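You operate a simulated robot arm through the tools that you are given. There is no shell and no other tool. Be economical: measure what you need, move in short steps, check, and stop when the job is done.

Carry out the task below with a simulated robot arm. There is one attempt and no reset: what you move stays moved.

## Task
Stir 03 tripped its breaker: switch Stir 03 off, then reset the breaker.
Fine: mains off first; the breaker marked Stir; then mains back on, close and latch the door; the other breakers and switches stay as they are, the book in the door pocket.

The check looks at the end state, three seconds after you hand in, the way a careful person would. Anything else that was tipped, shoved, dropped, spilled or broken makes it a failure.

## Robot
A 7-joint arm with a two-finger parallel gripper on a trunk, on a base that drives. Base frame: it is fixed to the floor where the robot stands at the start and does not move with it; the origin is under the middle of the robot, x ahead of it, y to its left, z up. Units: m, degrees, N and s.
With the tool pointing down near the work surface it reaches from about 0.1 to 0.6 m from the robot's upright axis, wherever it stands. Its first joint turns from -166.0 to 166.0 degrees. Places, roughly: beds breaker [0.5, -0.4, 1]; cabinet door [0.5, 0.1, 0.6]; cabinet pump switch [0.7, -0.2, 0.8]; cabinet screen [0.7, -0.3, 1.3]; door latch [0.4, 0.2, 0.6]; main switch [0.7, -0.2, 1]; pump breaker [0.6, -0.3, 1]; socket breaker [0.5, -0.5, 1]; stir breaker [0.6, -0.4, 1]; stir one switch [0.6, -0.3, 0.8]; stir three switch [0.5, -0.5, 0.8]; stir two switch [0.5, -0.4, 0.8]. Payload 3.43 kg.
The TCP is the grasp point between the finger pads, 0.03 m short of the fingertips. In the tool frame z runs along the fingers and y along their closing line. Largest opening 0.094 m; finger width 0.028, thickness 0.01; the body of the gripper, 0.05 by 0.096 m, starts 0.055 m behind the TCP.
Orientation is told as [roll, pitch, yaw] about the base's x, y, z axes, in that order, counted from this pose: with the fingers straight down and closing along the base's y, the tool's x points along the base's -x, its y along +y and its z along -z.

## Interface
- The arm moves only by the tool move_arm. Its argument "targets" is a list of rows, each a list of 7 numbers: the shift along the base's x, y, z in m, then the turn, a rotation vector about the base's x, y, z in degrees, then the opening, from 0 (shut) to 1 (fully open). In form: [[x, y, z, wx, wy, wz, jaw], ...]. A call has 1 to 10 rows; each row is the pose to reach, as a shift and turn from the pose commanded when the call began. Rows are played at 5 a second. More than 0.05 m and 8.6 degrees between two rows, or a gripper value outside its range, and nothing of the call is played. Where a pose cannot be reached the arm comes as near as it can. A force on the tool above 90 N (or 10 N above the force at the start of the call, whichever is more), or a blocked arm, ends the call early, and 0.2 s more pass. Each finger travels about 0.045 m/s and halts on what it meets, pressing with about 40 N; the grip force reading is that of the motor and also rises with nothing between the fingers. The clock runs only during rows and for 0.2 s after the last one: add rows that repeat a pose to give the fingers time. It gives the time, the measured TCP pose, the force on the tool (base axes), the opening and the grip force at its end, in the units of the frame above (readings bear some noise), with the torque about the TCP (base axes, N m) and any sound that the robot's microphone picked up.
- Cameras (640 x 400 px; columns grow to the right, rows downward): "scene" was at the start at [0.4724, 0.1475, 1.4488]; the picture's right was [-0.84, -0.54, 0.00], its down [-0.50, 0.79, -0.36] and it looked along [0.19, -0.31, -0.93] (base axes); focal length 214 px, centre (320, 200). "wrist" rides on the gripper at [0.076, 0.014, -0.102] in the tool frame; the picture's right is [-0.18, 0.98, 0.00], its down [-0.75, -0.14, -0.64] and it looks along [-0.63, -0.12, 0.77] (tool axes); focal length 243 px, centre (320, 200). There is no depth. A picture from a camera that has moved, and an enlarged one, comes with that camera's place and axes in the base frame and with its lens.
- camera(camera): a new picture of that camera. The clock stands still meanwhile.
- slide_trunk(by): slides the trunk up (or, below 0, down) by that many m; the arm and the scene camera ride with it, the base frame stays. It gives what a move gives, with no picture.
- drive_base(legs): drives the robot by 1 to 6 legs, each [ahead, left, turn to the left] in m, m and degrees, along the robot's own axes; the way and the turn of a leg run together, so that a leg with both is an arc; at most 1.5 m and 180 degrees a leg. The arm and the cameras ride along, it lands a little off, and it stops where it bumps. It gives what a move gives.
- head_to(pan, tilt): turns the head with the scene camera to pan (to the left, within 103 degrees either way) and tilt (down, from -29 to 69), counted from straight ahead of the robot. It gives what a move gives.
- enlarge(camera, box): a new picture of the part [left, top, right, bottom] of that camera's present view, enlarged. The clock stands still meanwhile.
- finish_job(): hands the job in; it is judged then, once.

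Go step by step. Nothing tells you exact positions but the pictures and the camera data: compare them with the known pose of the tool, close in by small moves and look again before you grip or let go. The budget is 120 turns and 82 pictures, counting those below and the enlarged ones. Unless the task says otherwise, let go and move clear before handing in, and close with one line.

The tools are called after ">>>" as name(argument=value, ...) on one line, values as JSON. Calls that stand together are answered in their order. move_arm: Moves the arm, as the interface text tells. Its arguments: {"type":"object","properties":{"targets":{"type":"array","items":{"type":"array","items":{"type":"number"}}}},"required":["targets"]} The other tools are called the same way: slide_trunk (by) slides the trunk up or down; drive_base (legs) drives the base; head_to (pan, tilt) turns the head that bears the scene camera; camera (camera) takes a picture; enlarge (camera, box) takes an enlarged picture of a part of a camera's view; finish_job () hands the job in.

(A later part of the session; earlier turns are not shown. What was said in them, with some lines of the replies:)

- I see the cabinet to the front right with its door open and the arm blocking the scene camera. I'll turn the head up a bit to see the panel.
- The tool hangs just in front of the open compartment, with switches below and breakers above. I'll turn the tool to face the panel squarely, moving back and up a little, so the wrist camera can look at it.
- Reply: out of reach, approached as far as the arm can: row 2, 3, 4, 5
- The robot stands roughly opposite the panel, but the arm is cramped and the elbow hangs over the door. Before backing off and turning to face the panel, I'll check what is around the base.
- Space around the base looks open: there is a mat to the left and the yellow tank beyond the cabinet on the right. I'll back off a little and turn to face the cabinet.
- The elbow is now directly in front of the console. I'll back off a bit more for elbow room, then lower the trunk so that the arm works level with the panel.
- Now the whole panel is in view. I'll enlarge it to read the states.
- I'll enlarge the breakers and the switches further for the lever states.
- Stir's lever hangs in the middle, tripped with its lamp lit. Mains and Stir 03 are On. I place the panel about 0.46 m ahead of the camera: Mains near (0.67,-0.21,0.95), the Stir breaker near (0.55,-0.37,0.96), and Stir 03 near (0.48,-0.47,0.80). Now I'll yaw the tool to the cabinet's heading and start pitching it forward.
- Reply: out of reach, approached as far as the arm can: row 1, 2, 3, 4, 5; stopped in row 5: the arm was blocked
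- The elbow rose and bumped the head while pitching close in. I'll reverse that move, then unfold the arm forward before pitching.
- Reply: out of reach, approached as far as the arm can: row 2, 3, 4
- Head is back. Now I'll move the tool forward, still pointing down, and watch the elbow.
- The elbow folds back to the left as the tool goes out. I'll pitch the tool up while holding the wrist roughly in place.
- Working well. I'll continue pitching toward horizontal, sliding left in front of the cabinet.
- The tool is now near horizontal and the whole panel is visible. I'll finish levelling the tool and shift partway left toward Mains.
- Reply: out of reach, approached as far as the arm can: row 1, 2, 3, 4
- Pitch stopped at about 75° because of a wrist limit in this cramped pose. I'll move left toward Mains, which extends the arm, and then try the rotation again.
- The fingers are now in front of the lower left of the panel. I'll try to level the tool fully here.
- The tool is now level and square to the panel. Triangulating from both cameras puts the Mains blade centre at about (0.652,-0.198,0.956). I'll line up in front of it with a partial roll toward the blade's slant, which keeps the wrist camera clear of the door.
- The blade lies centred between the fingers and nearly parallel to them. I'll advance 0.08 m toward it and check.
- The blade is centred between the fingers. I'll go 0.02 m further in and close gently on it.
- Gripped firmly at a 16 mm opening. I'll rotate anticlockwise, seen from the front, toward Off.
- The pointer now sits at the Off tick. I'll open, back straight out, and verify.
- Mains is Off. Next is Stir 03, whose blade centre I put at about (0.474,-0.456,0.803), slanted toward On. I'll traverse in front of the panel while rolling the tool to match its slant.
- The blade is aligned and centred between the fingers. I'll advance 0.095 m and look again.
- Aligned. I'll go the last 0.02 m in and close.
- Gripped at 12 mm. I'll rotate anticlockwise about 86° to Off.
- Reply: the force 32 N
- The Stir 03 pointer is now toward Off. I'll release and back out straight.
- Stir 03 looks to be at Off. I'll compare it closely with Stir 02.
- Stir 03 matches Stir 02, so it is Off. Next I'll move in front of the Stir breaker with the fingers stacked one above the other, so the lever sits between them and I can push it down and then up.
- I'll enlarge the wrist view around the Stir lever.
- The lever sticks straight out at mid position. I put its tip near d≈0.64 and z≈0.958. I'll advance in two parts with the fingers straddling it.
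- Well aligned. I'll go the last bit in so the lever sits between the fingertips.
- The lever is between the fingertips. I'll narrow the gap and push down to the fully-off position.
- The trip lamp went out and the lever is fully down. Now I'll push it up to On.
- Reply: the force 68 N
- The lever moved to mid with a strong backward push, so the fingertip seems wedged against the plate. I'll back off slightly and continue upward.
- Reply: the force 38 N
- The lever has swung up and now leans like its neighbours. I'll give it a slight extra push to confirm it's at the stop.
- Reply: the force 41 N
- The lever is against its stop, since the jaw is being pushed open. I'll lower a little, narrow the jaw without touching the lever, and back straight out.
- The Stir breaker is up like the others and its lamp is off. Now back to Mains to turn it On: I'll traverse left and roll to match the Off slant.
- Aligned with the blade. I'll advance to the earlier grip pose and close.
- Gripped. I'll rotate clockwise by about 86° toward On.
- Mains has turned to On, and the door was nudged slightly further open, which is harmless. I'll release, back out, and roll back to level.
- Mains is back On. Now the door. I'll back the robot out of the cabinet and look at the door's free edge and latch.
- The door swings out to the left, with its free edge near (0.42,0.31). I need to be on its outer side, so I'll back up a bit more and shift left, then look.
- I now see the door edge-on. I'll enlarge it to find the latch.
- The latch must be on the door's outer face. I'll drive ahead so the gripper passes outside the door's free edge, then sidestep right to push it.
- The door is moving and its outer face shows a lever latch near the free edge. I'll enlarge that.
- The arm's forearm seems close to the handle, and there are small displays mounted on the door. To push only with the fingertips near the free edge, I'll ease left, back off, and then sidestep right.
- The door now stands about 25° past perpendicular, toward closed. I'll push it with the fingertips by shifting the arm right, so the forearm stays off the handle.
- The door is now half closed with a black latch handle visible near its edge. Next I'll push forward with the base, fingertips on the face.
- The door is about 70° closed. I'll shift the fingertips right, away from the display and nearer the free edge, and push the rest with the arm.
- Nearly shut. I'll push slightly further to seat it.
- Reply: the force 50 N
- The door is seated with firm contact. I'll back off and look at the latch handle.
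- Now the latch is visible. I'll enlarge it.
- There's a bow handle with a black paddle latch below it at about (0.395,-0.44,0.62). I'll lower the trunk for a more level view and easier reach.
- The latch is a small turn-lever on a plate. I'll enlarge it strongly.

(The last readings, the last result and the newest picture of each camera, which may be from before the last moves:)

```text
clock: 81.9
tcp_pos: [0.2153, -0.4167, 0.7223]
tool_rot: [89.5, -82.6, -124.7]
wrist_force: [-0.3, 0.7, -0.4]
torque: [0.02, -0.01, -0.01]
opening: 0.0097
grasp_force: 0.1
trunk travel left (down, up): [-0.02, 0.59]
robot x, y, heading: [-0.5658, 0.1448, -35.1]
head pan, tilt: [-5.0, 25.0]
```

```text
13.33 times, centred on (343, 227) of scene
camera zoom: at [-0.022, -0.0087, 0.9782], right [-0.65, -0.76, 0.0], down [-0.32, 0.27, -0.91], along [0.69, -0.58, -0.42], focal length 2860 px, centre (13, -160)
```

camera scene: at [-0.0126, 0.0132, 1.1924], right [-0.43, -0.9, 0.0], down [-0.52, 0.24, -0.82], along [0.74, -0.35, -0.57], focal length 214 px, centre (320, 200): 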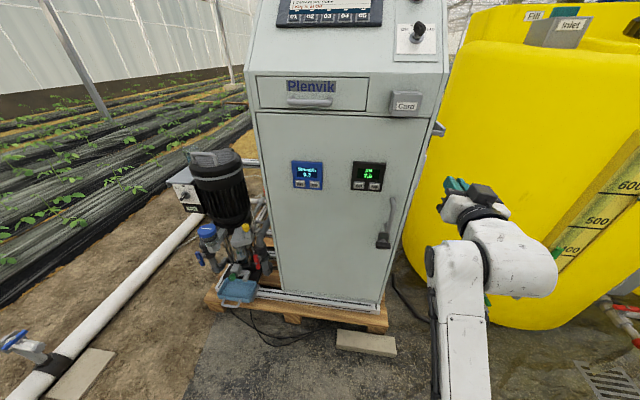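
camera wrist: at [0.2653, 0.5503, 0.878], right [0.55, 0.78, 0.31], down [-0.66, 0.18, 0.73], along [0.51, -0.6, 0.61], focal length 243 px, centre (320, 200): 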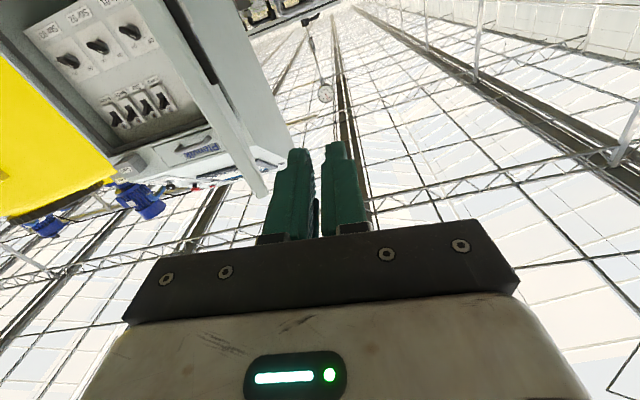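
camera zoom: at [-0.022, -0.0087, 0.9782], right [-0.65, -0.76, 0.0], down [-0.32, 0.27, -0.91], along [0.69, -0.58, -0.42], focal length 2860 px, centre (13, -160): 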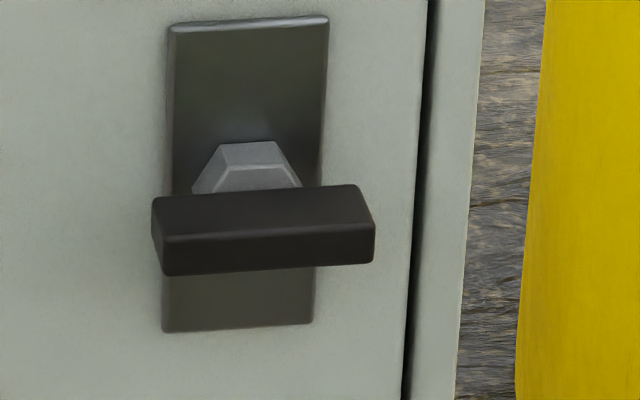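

The latch bar lies horizontally at about s=0.125, z≈0.605, and since the door was open with it like this, horizontal is the unlatched position. I'll move in front of it with the fingers stacked vertically to grip the bar.

>>> move_arm(targets=[[0.008, 0.005, -0.012, -6.6, 4.6, 0, 0.2], [0.016, 0.01, -0.024, -13.1, 9.2, 0, 0.3], [0.024, 0.015, -0.036, -19.7, 13.8, 0, 0.4], [0.032, 0.02, -0.048, -26.2, 18.5, 0, 0.5], [0.04, 0.025, -0.06, -32.8, 23.1, 0, 0.6], [0.048, 0.03, -0.072, -39.4, 27.7, 0, 0.6], [0.056, 0.035, -0.084, -46, 32.3, 0, 0.6], [0.064, 0.04, -0.095, -52.5, 36.9, 0, 0.6], [0.072, 0.045, -0.105, -59, 41.5, 0, 0.6], [0.082, 0.05, -0.115, -65.6, 46.2, 0, 0.6]])

>>> move_arm(targets=[[0, 0, 0, -6.9, 4.8, 0, 0.6], [0, 0, 0, -13.5, 9.5, 0, 0.6], [0, 0, 0, -13.5, 9.5, 0, 0.6]])

>>> camera(camera="wrist")

```text
clock: 84.1
tcp_pos: [0.299, -0.3676, 0.6081]
tool_rot: [-90.0, -17.0, 54.9]
wrist_force: [-0.3, 0.0, 0.5]
torque: [-0.03, 0.01, 0.01]
opening: 0.0564
grasp_force: 0.0
trunk travel left (down, up): [-0.02, 0.59]
robot x, y, heading: [-0.5655, 0.1523, -35.4]
head pan, tilt: [-5.0, 25.0]
```

```text
clock: 84.9
tcp_pos: [0.2987, -0.3669, 0.6084]
tool_rot: [-90.0, -0.5, 54.9]
wrist_force: [0.7, 1.0, -0.6]
torque: [-0.01, -0.02, -0.02]
opening: 0.0562
grasp_force: 0.0
trunk travel left (down, up): [-0.02, 0.59]
robot x, y, heading: [-0.5652, 0.1487, -35.0]
head pan, tilt: [-5.0, 25.0]
```

```text
8 pictures are left
camera wrist: at [0.171, -0.3711, 0.5925], right [0.11, 0.16, -0.98], down [-0.09, 0.98, 0.15], along [0.99, 0.07, 0.12], focal length 243 px, centre (320, 200)
```

wrist: 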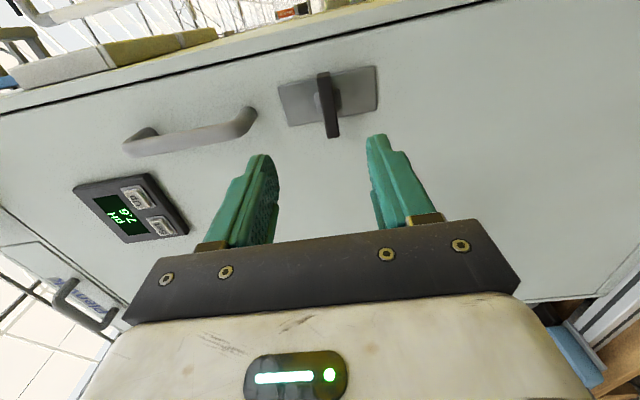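

The bar is between the fingers, with its centre at about d=0.575, z=0.597. I'll advance and close on it.

>>> move_arm(targets=[[0.025, -0.019, -0.006, 0, 0, 0, 0.6], [0.05, -0.038, -0.011, 0, 0, 0, 0.6], [0.075, -0.057, -0.011, 0, 0, 0, 0.6], [0.075, -0.057, -0.011, 0, 0, 0, 0.4], [0.075, -0.057, -0.011, 0, 0, 0, 0.2], [0.075, -0.057, -0.011, 0, 0, 0, 0.05], [0.075, -0.057, -0.011, 0, 0, 0, 0.05], [0.075, -0.057, -0.011, 0, 0, 0, 0.05]])

```text
clock: 86.7
tcp_pos: [0.3725, -0.4239, 0.5992]
tool_rot: [-90.1, -0.5, 54.8]
wrist_force: [1.7, 0.4, 6.1]
torque: [-0.27, -0.05, -0.55]
opening: 0.0239
grasp_force: 45.0
trunk travel left (down, up): [-0.02, 0.59]
robot x, y, heading: [-0.5641, 0.1479, -35.2]
head pan, tilt: [-5.0, 25.0]
```

Gripped at 24 mm. I'll try a small clockwise turn and read the resistance.

>>> move_arm(targets=[[0, 0, 0, 6.5, -4.65, 0, 0.05], [0, 0, 0, 13, -9.3, 0, 0.05], [0, 0, 0, 19.5, -13.9, 0, 0.05]])

>>> camera(camera="wrist")

```text
clock: 87.5
tcp_pos: [0.374, -0.4221, 0.6003]
tool_rot: [-90.5, -24.7, 55.0]
wrist_force: [1.3, 1.0, 17.9]
torque: [-0.77, -0.01, -0.2]
opening: 0.0271
grasp_force: 44.7
trunk travel left (down, up): [-0.02, 0.59]
robot x, y, heading: [-0.5664, 0.1479, -35.2]
head pan, tilt: [-5.0, 25.0]
```

```text
7 pictures are left
camera wrist: at [0.2538, -0.4157, 0.5541], right [0.34, 0.47, -0.82], down [-0.17, 0.88, 0.44], along [0.93, -0.01, 0.38], focal length 243 px, centre (320, 200)
```

wrist: 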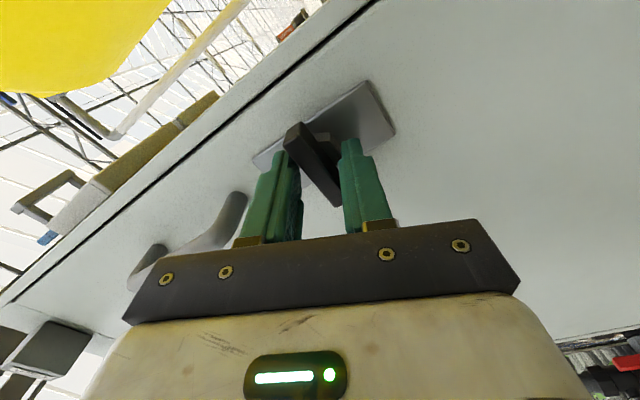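

The fingers seem to have taken the hex base and slipped. I'll open, return to horizontal, back out 12 mm so only the bar is gripped, and close again.

>>> move_arm(targets=[[0, 0, 0, 0, 0, 0, 0.5], [-0.01, 0.007, 0, 0, 0, 0, 0.5], [-0.011, 0.006, -0.001, -6.5, 4.65, 0, 0.5], [-0.011, 0.006, -0.002, -13, 9.3, 0, 0.5], [-0.011, 0.006, -0.002, -19.7, 14, 0, 0.5], [-0.011, 0.006, -0.002, -19.7, 14, 0, 0.3], [-0.011, 0.006, -0.002, -19.7, 14, 0, 0.05], [-0.011, 0.006, -0.002, -19.7, 14, 0, 0.05], [-0.011, 0.006, -0.002, -19.7, 14, 0, 0.05], [-0.011, 0.006, -0.002, -19.7, 14, 0, 0.05]])

```text
clock: 89.7
tcp_pos: [0.3613, -0.4167, 0.598]
tool_rot: [-90.4, -0.3, 54.8]
wrist_force: [-0.3, -1.9, 21.1]
torque: [-0.48, -0.21, -0.21]
opening: 0.0167
grasp_force: 10.7
trunk travel left (down, up): [-0.02, 0.59]
robot x, y, heading: [-0.5637, 0.1478, -35.0]
head pan, tilt: [-5.0, 25.0]
```

I'll re-centre slightly and test turning clockwise.

>>> move_arm(targets=[[0, 0, 0.003, 0, 0, 0, 0.02], [0, 0, 0.004, 0, 0, 0, 0.02], [0, 0, 0.004, 0, 0, 0, 0.02]])

>>> move_arm(targets=[[0, 0, 0, 6.5, -4.65, 0, 0.02], [0, 0, 0, 13, -9.3, 0, 0.02], [0, 0, 0, 19.5, -13.9, 0, 0.02]])

```text
clock: 90.5
tcp_pos: [0.3619, -0.4176, 0.6005]
tool_rot: [-90.2, -0.4, 54.9]
wrist_force: [1.1, 0.7, 19.6]
torque: [-0.4, -0.19, -0.1]
opening: 0.0132
grasp_force: 9.9
trunk travel left (down, up): [-0.02, 0.59]
robot x, y, heading: [-0.5645, 0.1466, -34.9]
head pan, tilt: [-5.0, 25.0]
```

```text
clock: 91.3
tcp_pos: [0.3634, -0.4163, 0.5996]
tool_rot: [-90.4, -24.2, 55.2]
wrist_force: [6.8, 7.3, 21.9]
torque: [-1.98, 1.07, -0.01]
opening: 0.0236
grasp_force: 44.9
trunk travel left (down, up): [-0.02, 0.59]
robot x, y, heading: [-0.5653, 0.1483, -35.3]
head pan, tilt: [-5.0, 25.0]
```

Clockwise is firmly stopped, so the latch must turn anticlockwise. I'll turn that way while gripped, watching reach and torque.

>>> move_arm(targets=[[0, 0, 0, -6.5, 4.65, 0, 0.02], [0, 0, 0, -13, 9.3, 0, 0.02], [0, 0, 0, -19.5, 13.9, 0, 0.02], [0, 0, 0, -26, 18.6, 0, 0.02], [0, 0, 0, -32.5, 23.2, 0, 0.02], [0, 0, 0, -39, 27.9, 0, 0.02]])

>>> camera(camera="wrist")

```text
clock: 92.7
tcp_pos: [0.3613, -0.417, 0.5999]
tool_rot: [-90.1, 23.7, 54.7]
wrist_force: [6.0, 3.3, 21.7]
torque: [-0.68, -1.02, -0.79]
opening: 0.0117
grasp_force: 45.4
trunk travel left (down, up): [-0.02, 0.59]
robot x, y, heading: [-0.5686, 0.1475, -35.5]
head pan, tilt: [-5.0, 25.0]
```

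```text
6 pictures are left
camera wrist: at [0.2348, -0.4204, 0.6174], right [-0.13, -0.19, -0.97], down [-0.09, 0.98, -0.17], along [0.99, 0.07, -0.14], focal length 243 px, centre (320, 200)
```

wrist: 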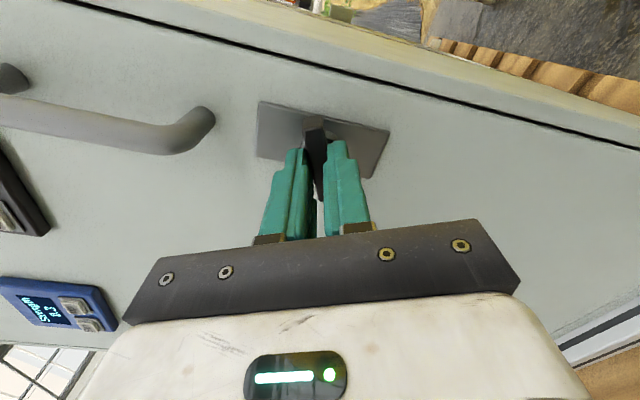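

The bar follows anticlockwise freely at a 12 mm grip. I'll continue to vertical.

>>> move_arm(targets=[[0, 0, 0, -6.7, 4.75, 0, 0.02], [0, 0, 0, -13.4, 9.5, 0, 0.02], [0, 0, 0, -20.1, 14.3, 0, 0.02], [0, 0, 0, -26.8, 19, 0, 0.02], [0, 0, 0, -33.5, 23.8, 0, 0.02], [0, 0, 0, -40.2, 28.5, 0, 0.02], [0, 0, 0, -46.9, 33.3, 0, 0.02], [0, 0, 0, -53.7, 38.1, 0, 0.02]])

```text
clock: 94.5
tcp_pos: [0.3619, -0.417, 0.6004]
tool_rot: [-108.9, 89.5, 35.8]
wrist_force: [3.9, 5.0, 27.4]
torque: [-0.78, -1.1, 0.59]
opening: 0.0119
grasp_force: 44.9
trunk travel left (down, up): [-0.02, 0.59]
robot x, y, heading: [-0.5654, 0.1424, -35.2]
head pan, tilt: [-5.0, 25.0]
```

Reached vertical. I'll nudge a few degrees further to check for the end stop.

>>> move_arm(targets=[[0, 0, 0, -4, 2.85, 0, 0.02], [0, 0, 0, -6.5, 4.65, 0, 0.02]])

>>> camera(camera="wrist")

```text
clock: 95.1
tcp_pos: [0.3631, -0.4162, 0.6002]
tool_rot: [90.1, 82.6, -125.1]
wrist_force: [3.9, 6.4, 23.9]
torque: [0.71, -1.48, 0.57]
opening: 0.0146
grasp_force: 44.6
trunk travel left (down, up): [-0.02, 0.59]
robot x, y, heading: [-0.5679, 0.1478, -35.2]
head pan, tilt: [-5.0, 25.0]
```

```text
5 pictures are left
camera wrist: at [0.2766, -0.3609, 0.677], right [-0.58, -0.81, -0.06], down [-0.5, 0.41, -0.77], along [0.65, -0.41, -0.64], focal length 243 px, centre (320, 200)
```

wrist: 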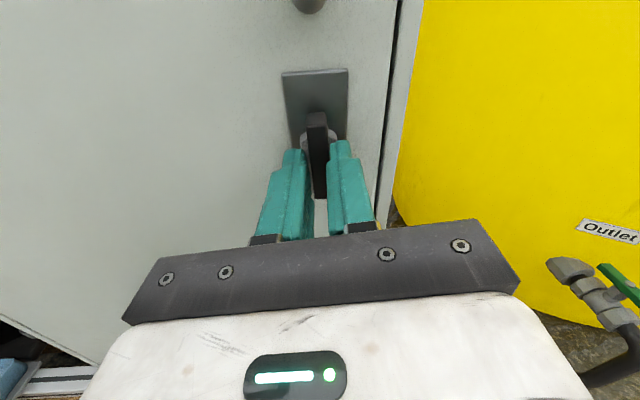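

The stop is at vertical, so it's latched. Before releasing I'll ease back the over-turn and give a gentle tug to confirm the door holds.

>>> move_arm(targets=[[0, 0, 0, 5.3, -3.8, 0, 0.02], [-0.003, 0.002, 0, 5.3, -3.8, 0, 0.02], [-0.006, 0.004, 0, 5.3, -3.8, 0, 0.02]])

```text
clock: 95.9
tcp_pos: [0.3576, -0.413, 0.598]
tool_rot: [80.4, 89.1, -135.0]
wrist_force: [33.4, -8.9, 13.8]
torque: [0.45, -0.69, 0.56]
opening: 0.0121
grasp_force: 44.7
trunk travel left (down, up): [-0.02, 0.59]
robot x, y, heading: [-0.5642, 0.1427, -35.1]
head pan, tilt: [-5.0, 25.0]
```

The door resists the tug at over 30 N, so it is latched. I'll release and back away.

>>> move_arm(targets=[[0.003, -0.002, 0, 0, 0, 0, 0.2], [0.003, -0.002, 0, 0, 0, 0, 0.4], [0.003, -0.002, 0, 0, 0, 0, 0.4], [-0.025, 0.018, 0, 0, 0, 0, 0.4], [-0.06, 0.043, 0, 0, 0, 0, 0.4]])

>>> drive_base(legs=[[-0.2, 0, 0]])

>>> camera(camera="scene")

```text
clock: 97.1
tcp_pos: [0.2983, -0.3727, 0.5993]
tool_rot: [81.1, 89.0, -134.3]
wrist_force: [-0.6, -1.0, 0.4]
torque: [-0.01, 0.0, -0.01]
opening: 0.0374
grasp_force: 0.0
trunk travel left (down, up): [-0.02, 0.59]
robot x, y, heading: [-0.5649, 0.1432, -35.2]
head pan, tilt: [-5.0, 25.0]
```

```text
clock: 98.7
tcp_pos: [0.1346, -0.2566, 0.599]
tool_rot: [79.8, 89.1, -135.5]
wrist_force: [-0.7, 0.4, 0.5]
torque: [0.0, 0.01, -0.01]
opening: 0.0373
grasp_force: 0.0
trunk travel left (down, up): [-0.02, 0.59]
robot x, y, heading: [-0.73, 0.2645, -35.1]
head pan, tilt: [-5.0, 25.0]
```

```text
4 pictures are left
camera scene: at [-0.1865, 0.1077, 0.9782], right [-0.65, -0.76, 0.0], down [-0.32, 0.27, -0.91], along [0.69, -0.59, -0.42], focal length 214 px, centre (320, 200)
```

scene: 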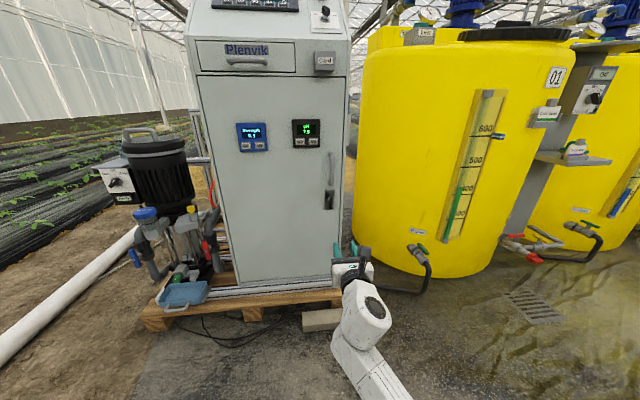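

>>> enlarge(camera="scene", box=[280, 100, 370, 230])

```text
3.08 times, centred on (325, 165) of scene
camera zoom: at [-0.1865, 0.1077, 0.9782], right [-0.65, -0.76, 0.0], down [-0.32, 0.27, -0.91], along [0.69, -0.59, -0.42], focal length 660 px, centre (305, 308)
```

zoom: 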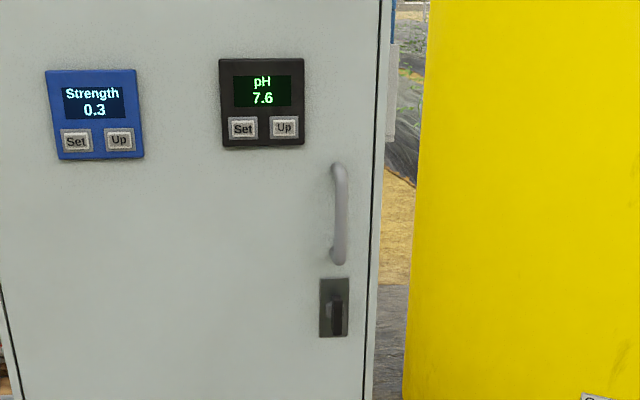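

The door is flush and the latch bar vertical; the switches and the breaker were set and checked before I closed it, and the arm is clear. I'm handing in.

>>> finish_job()

```text
The job is handed in.
```

I switched the mains off, turned Stir 03 off, reset the Stir breaker, switched the mains back on, then closed and latched the door; the book was still in the door pocket when I last saw it, before the door closed.
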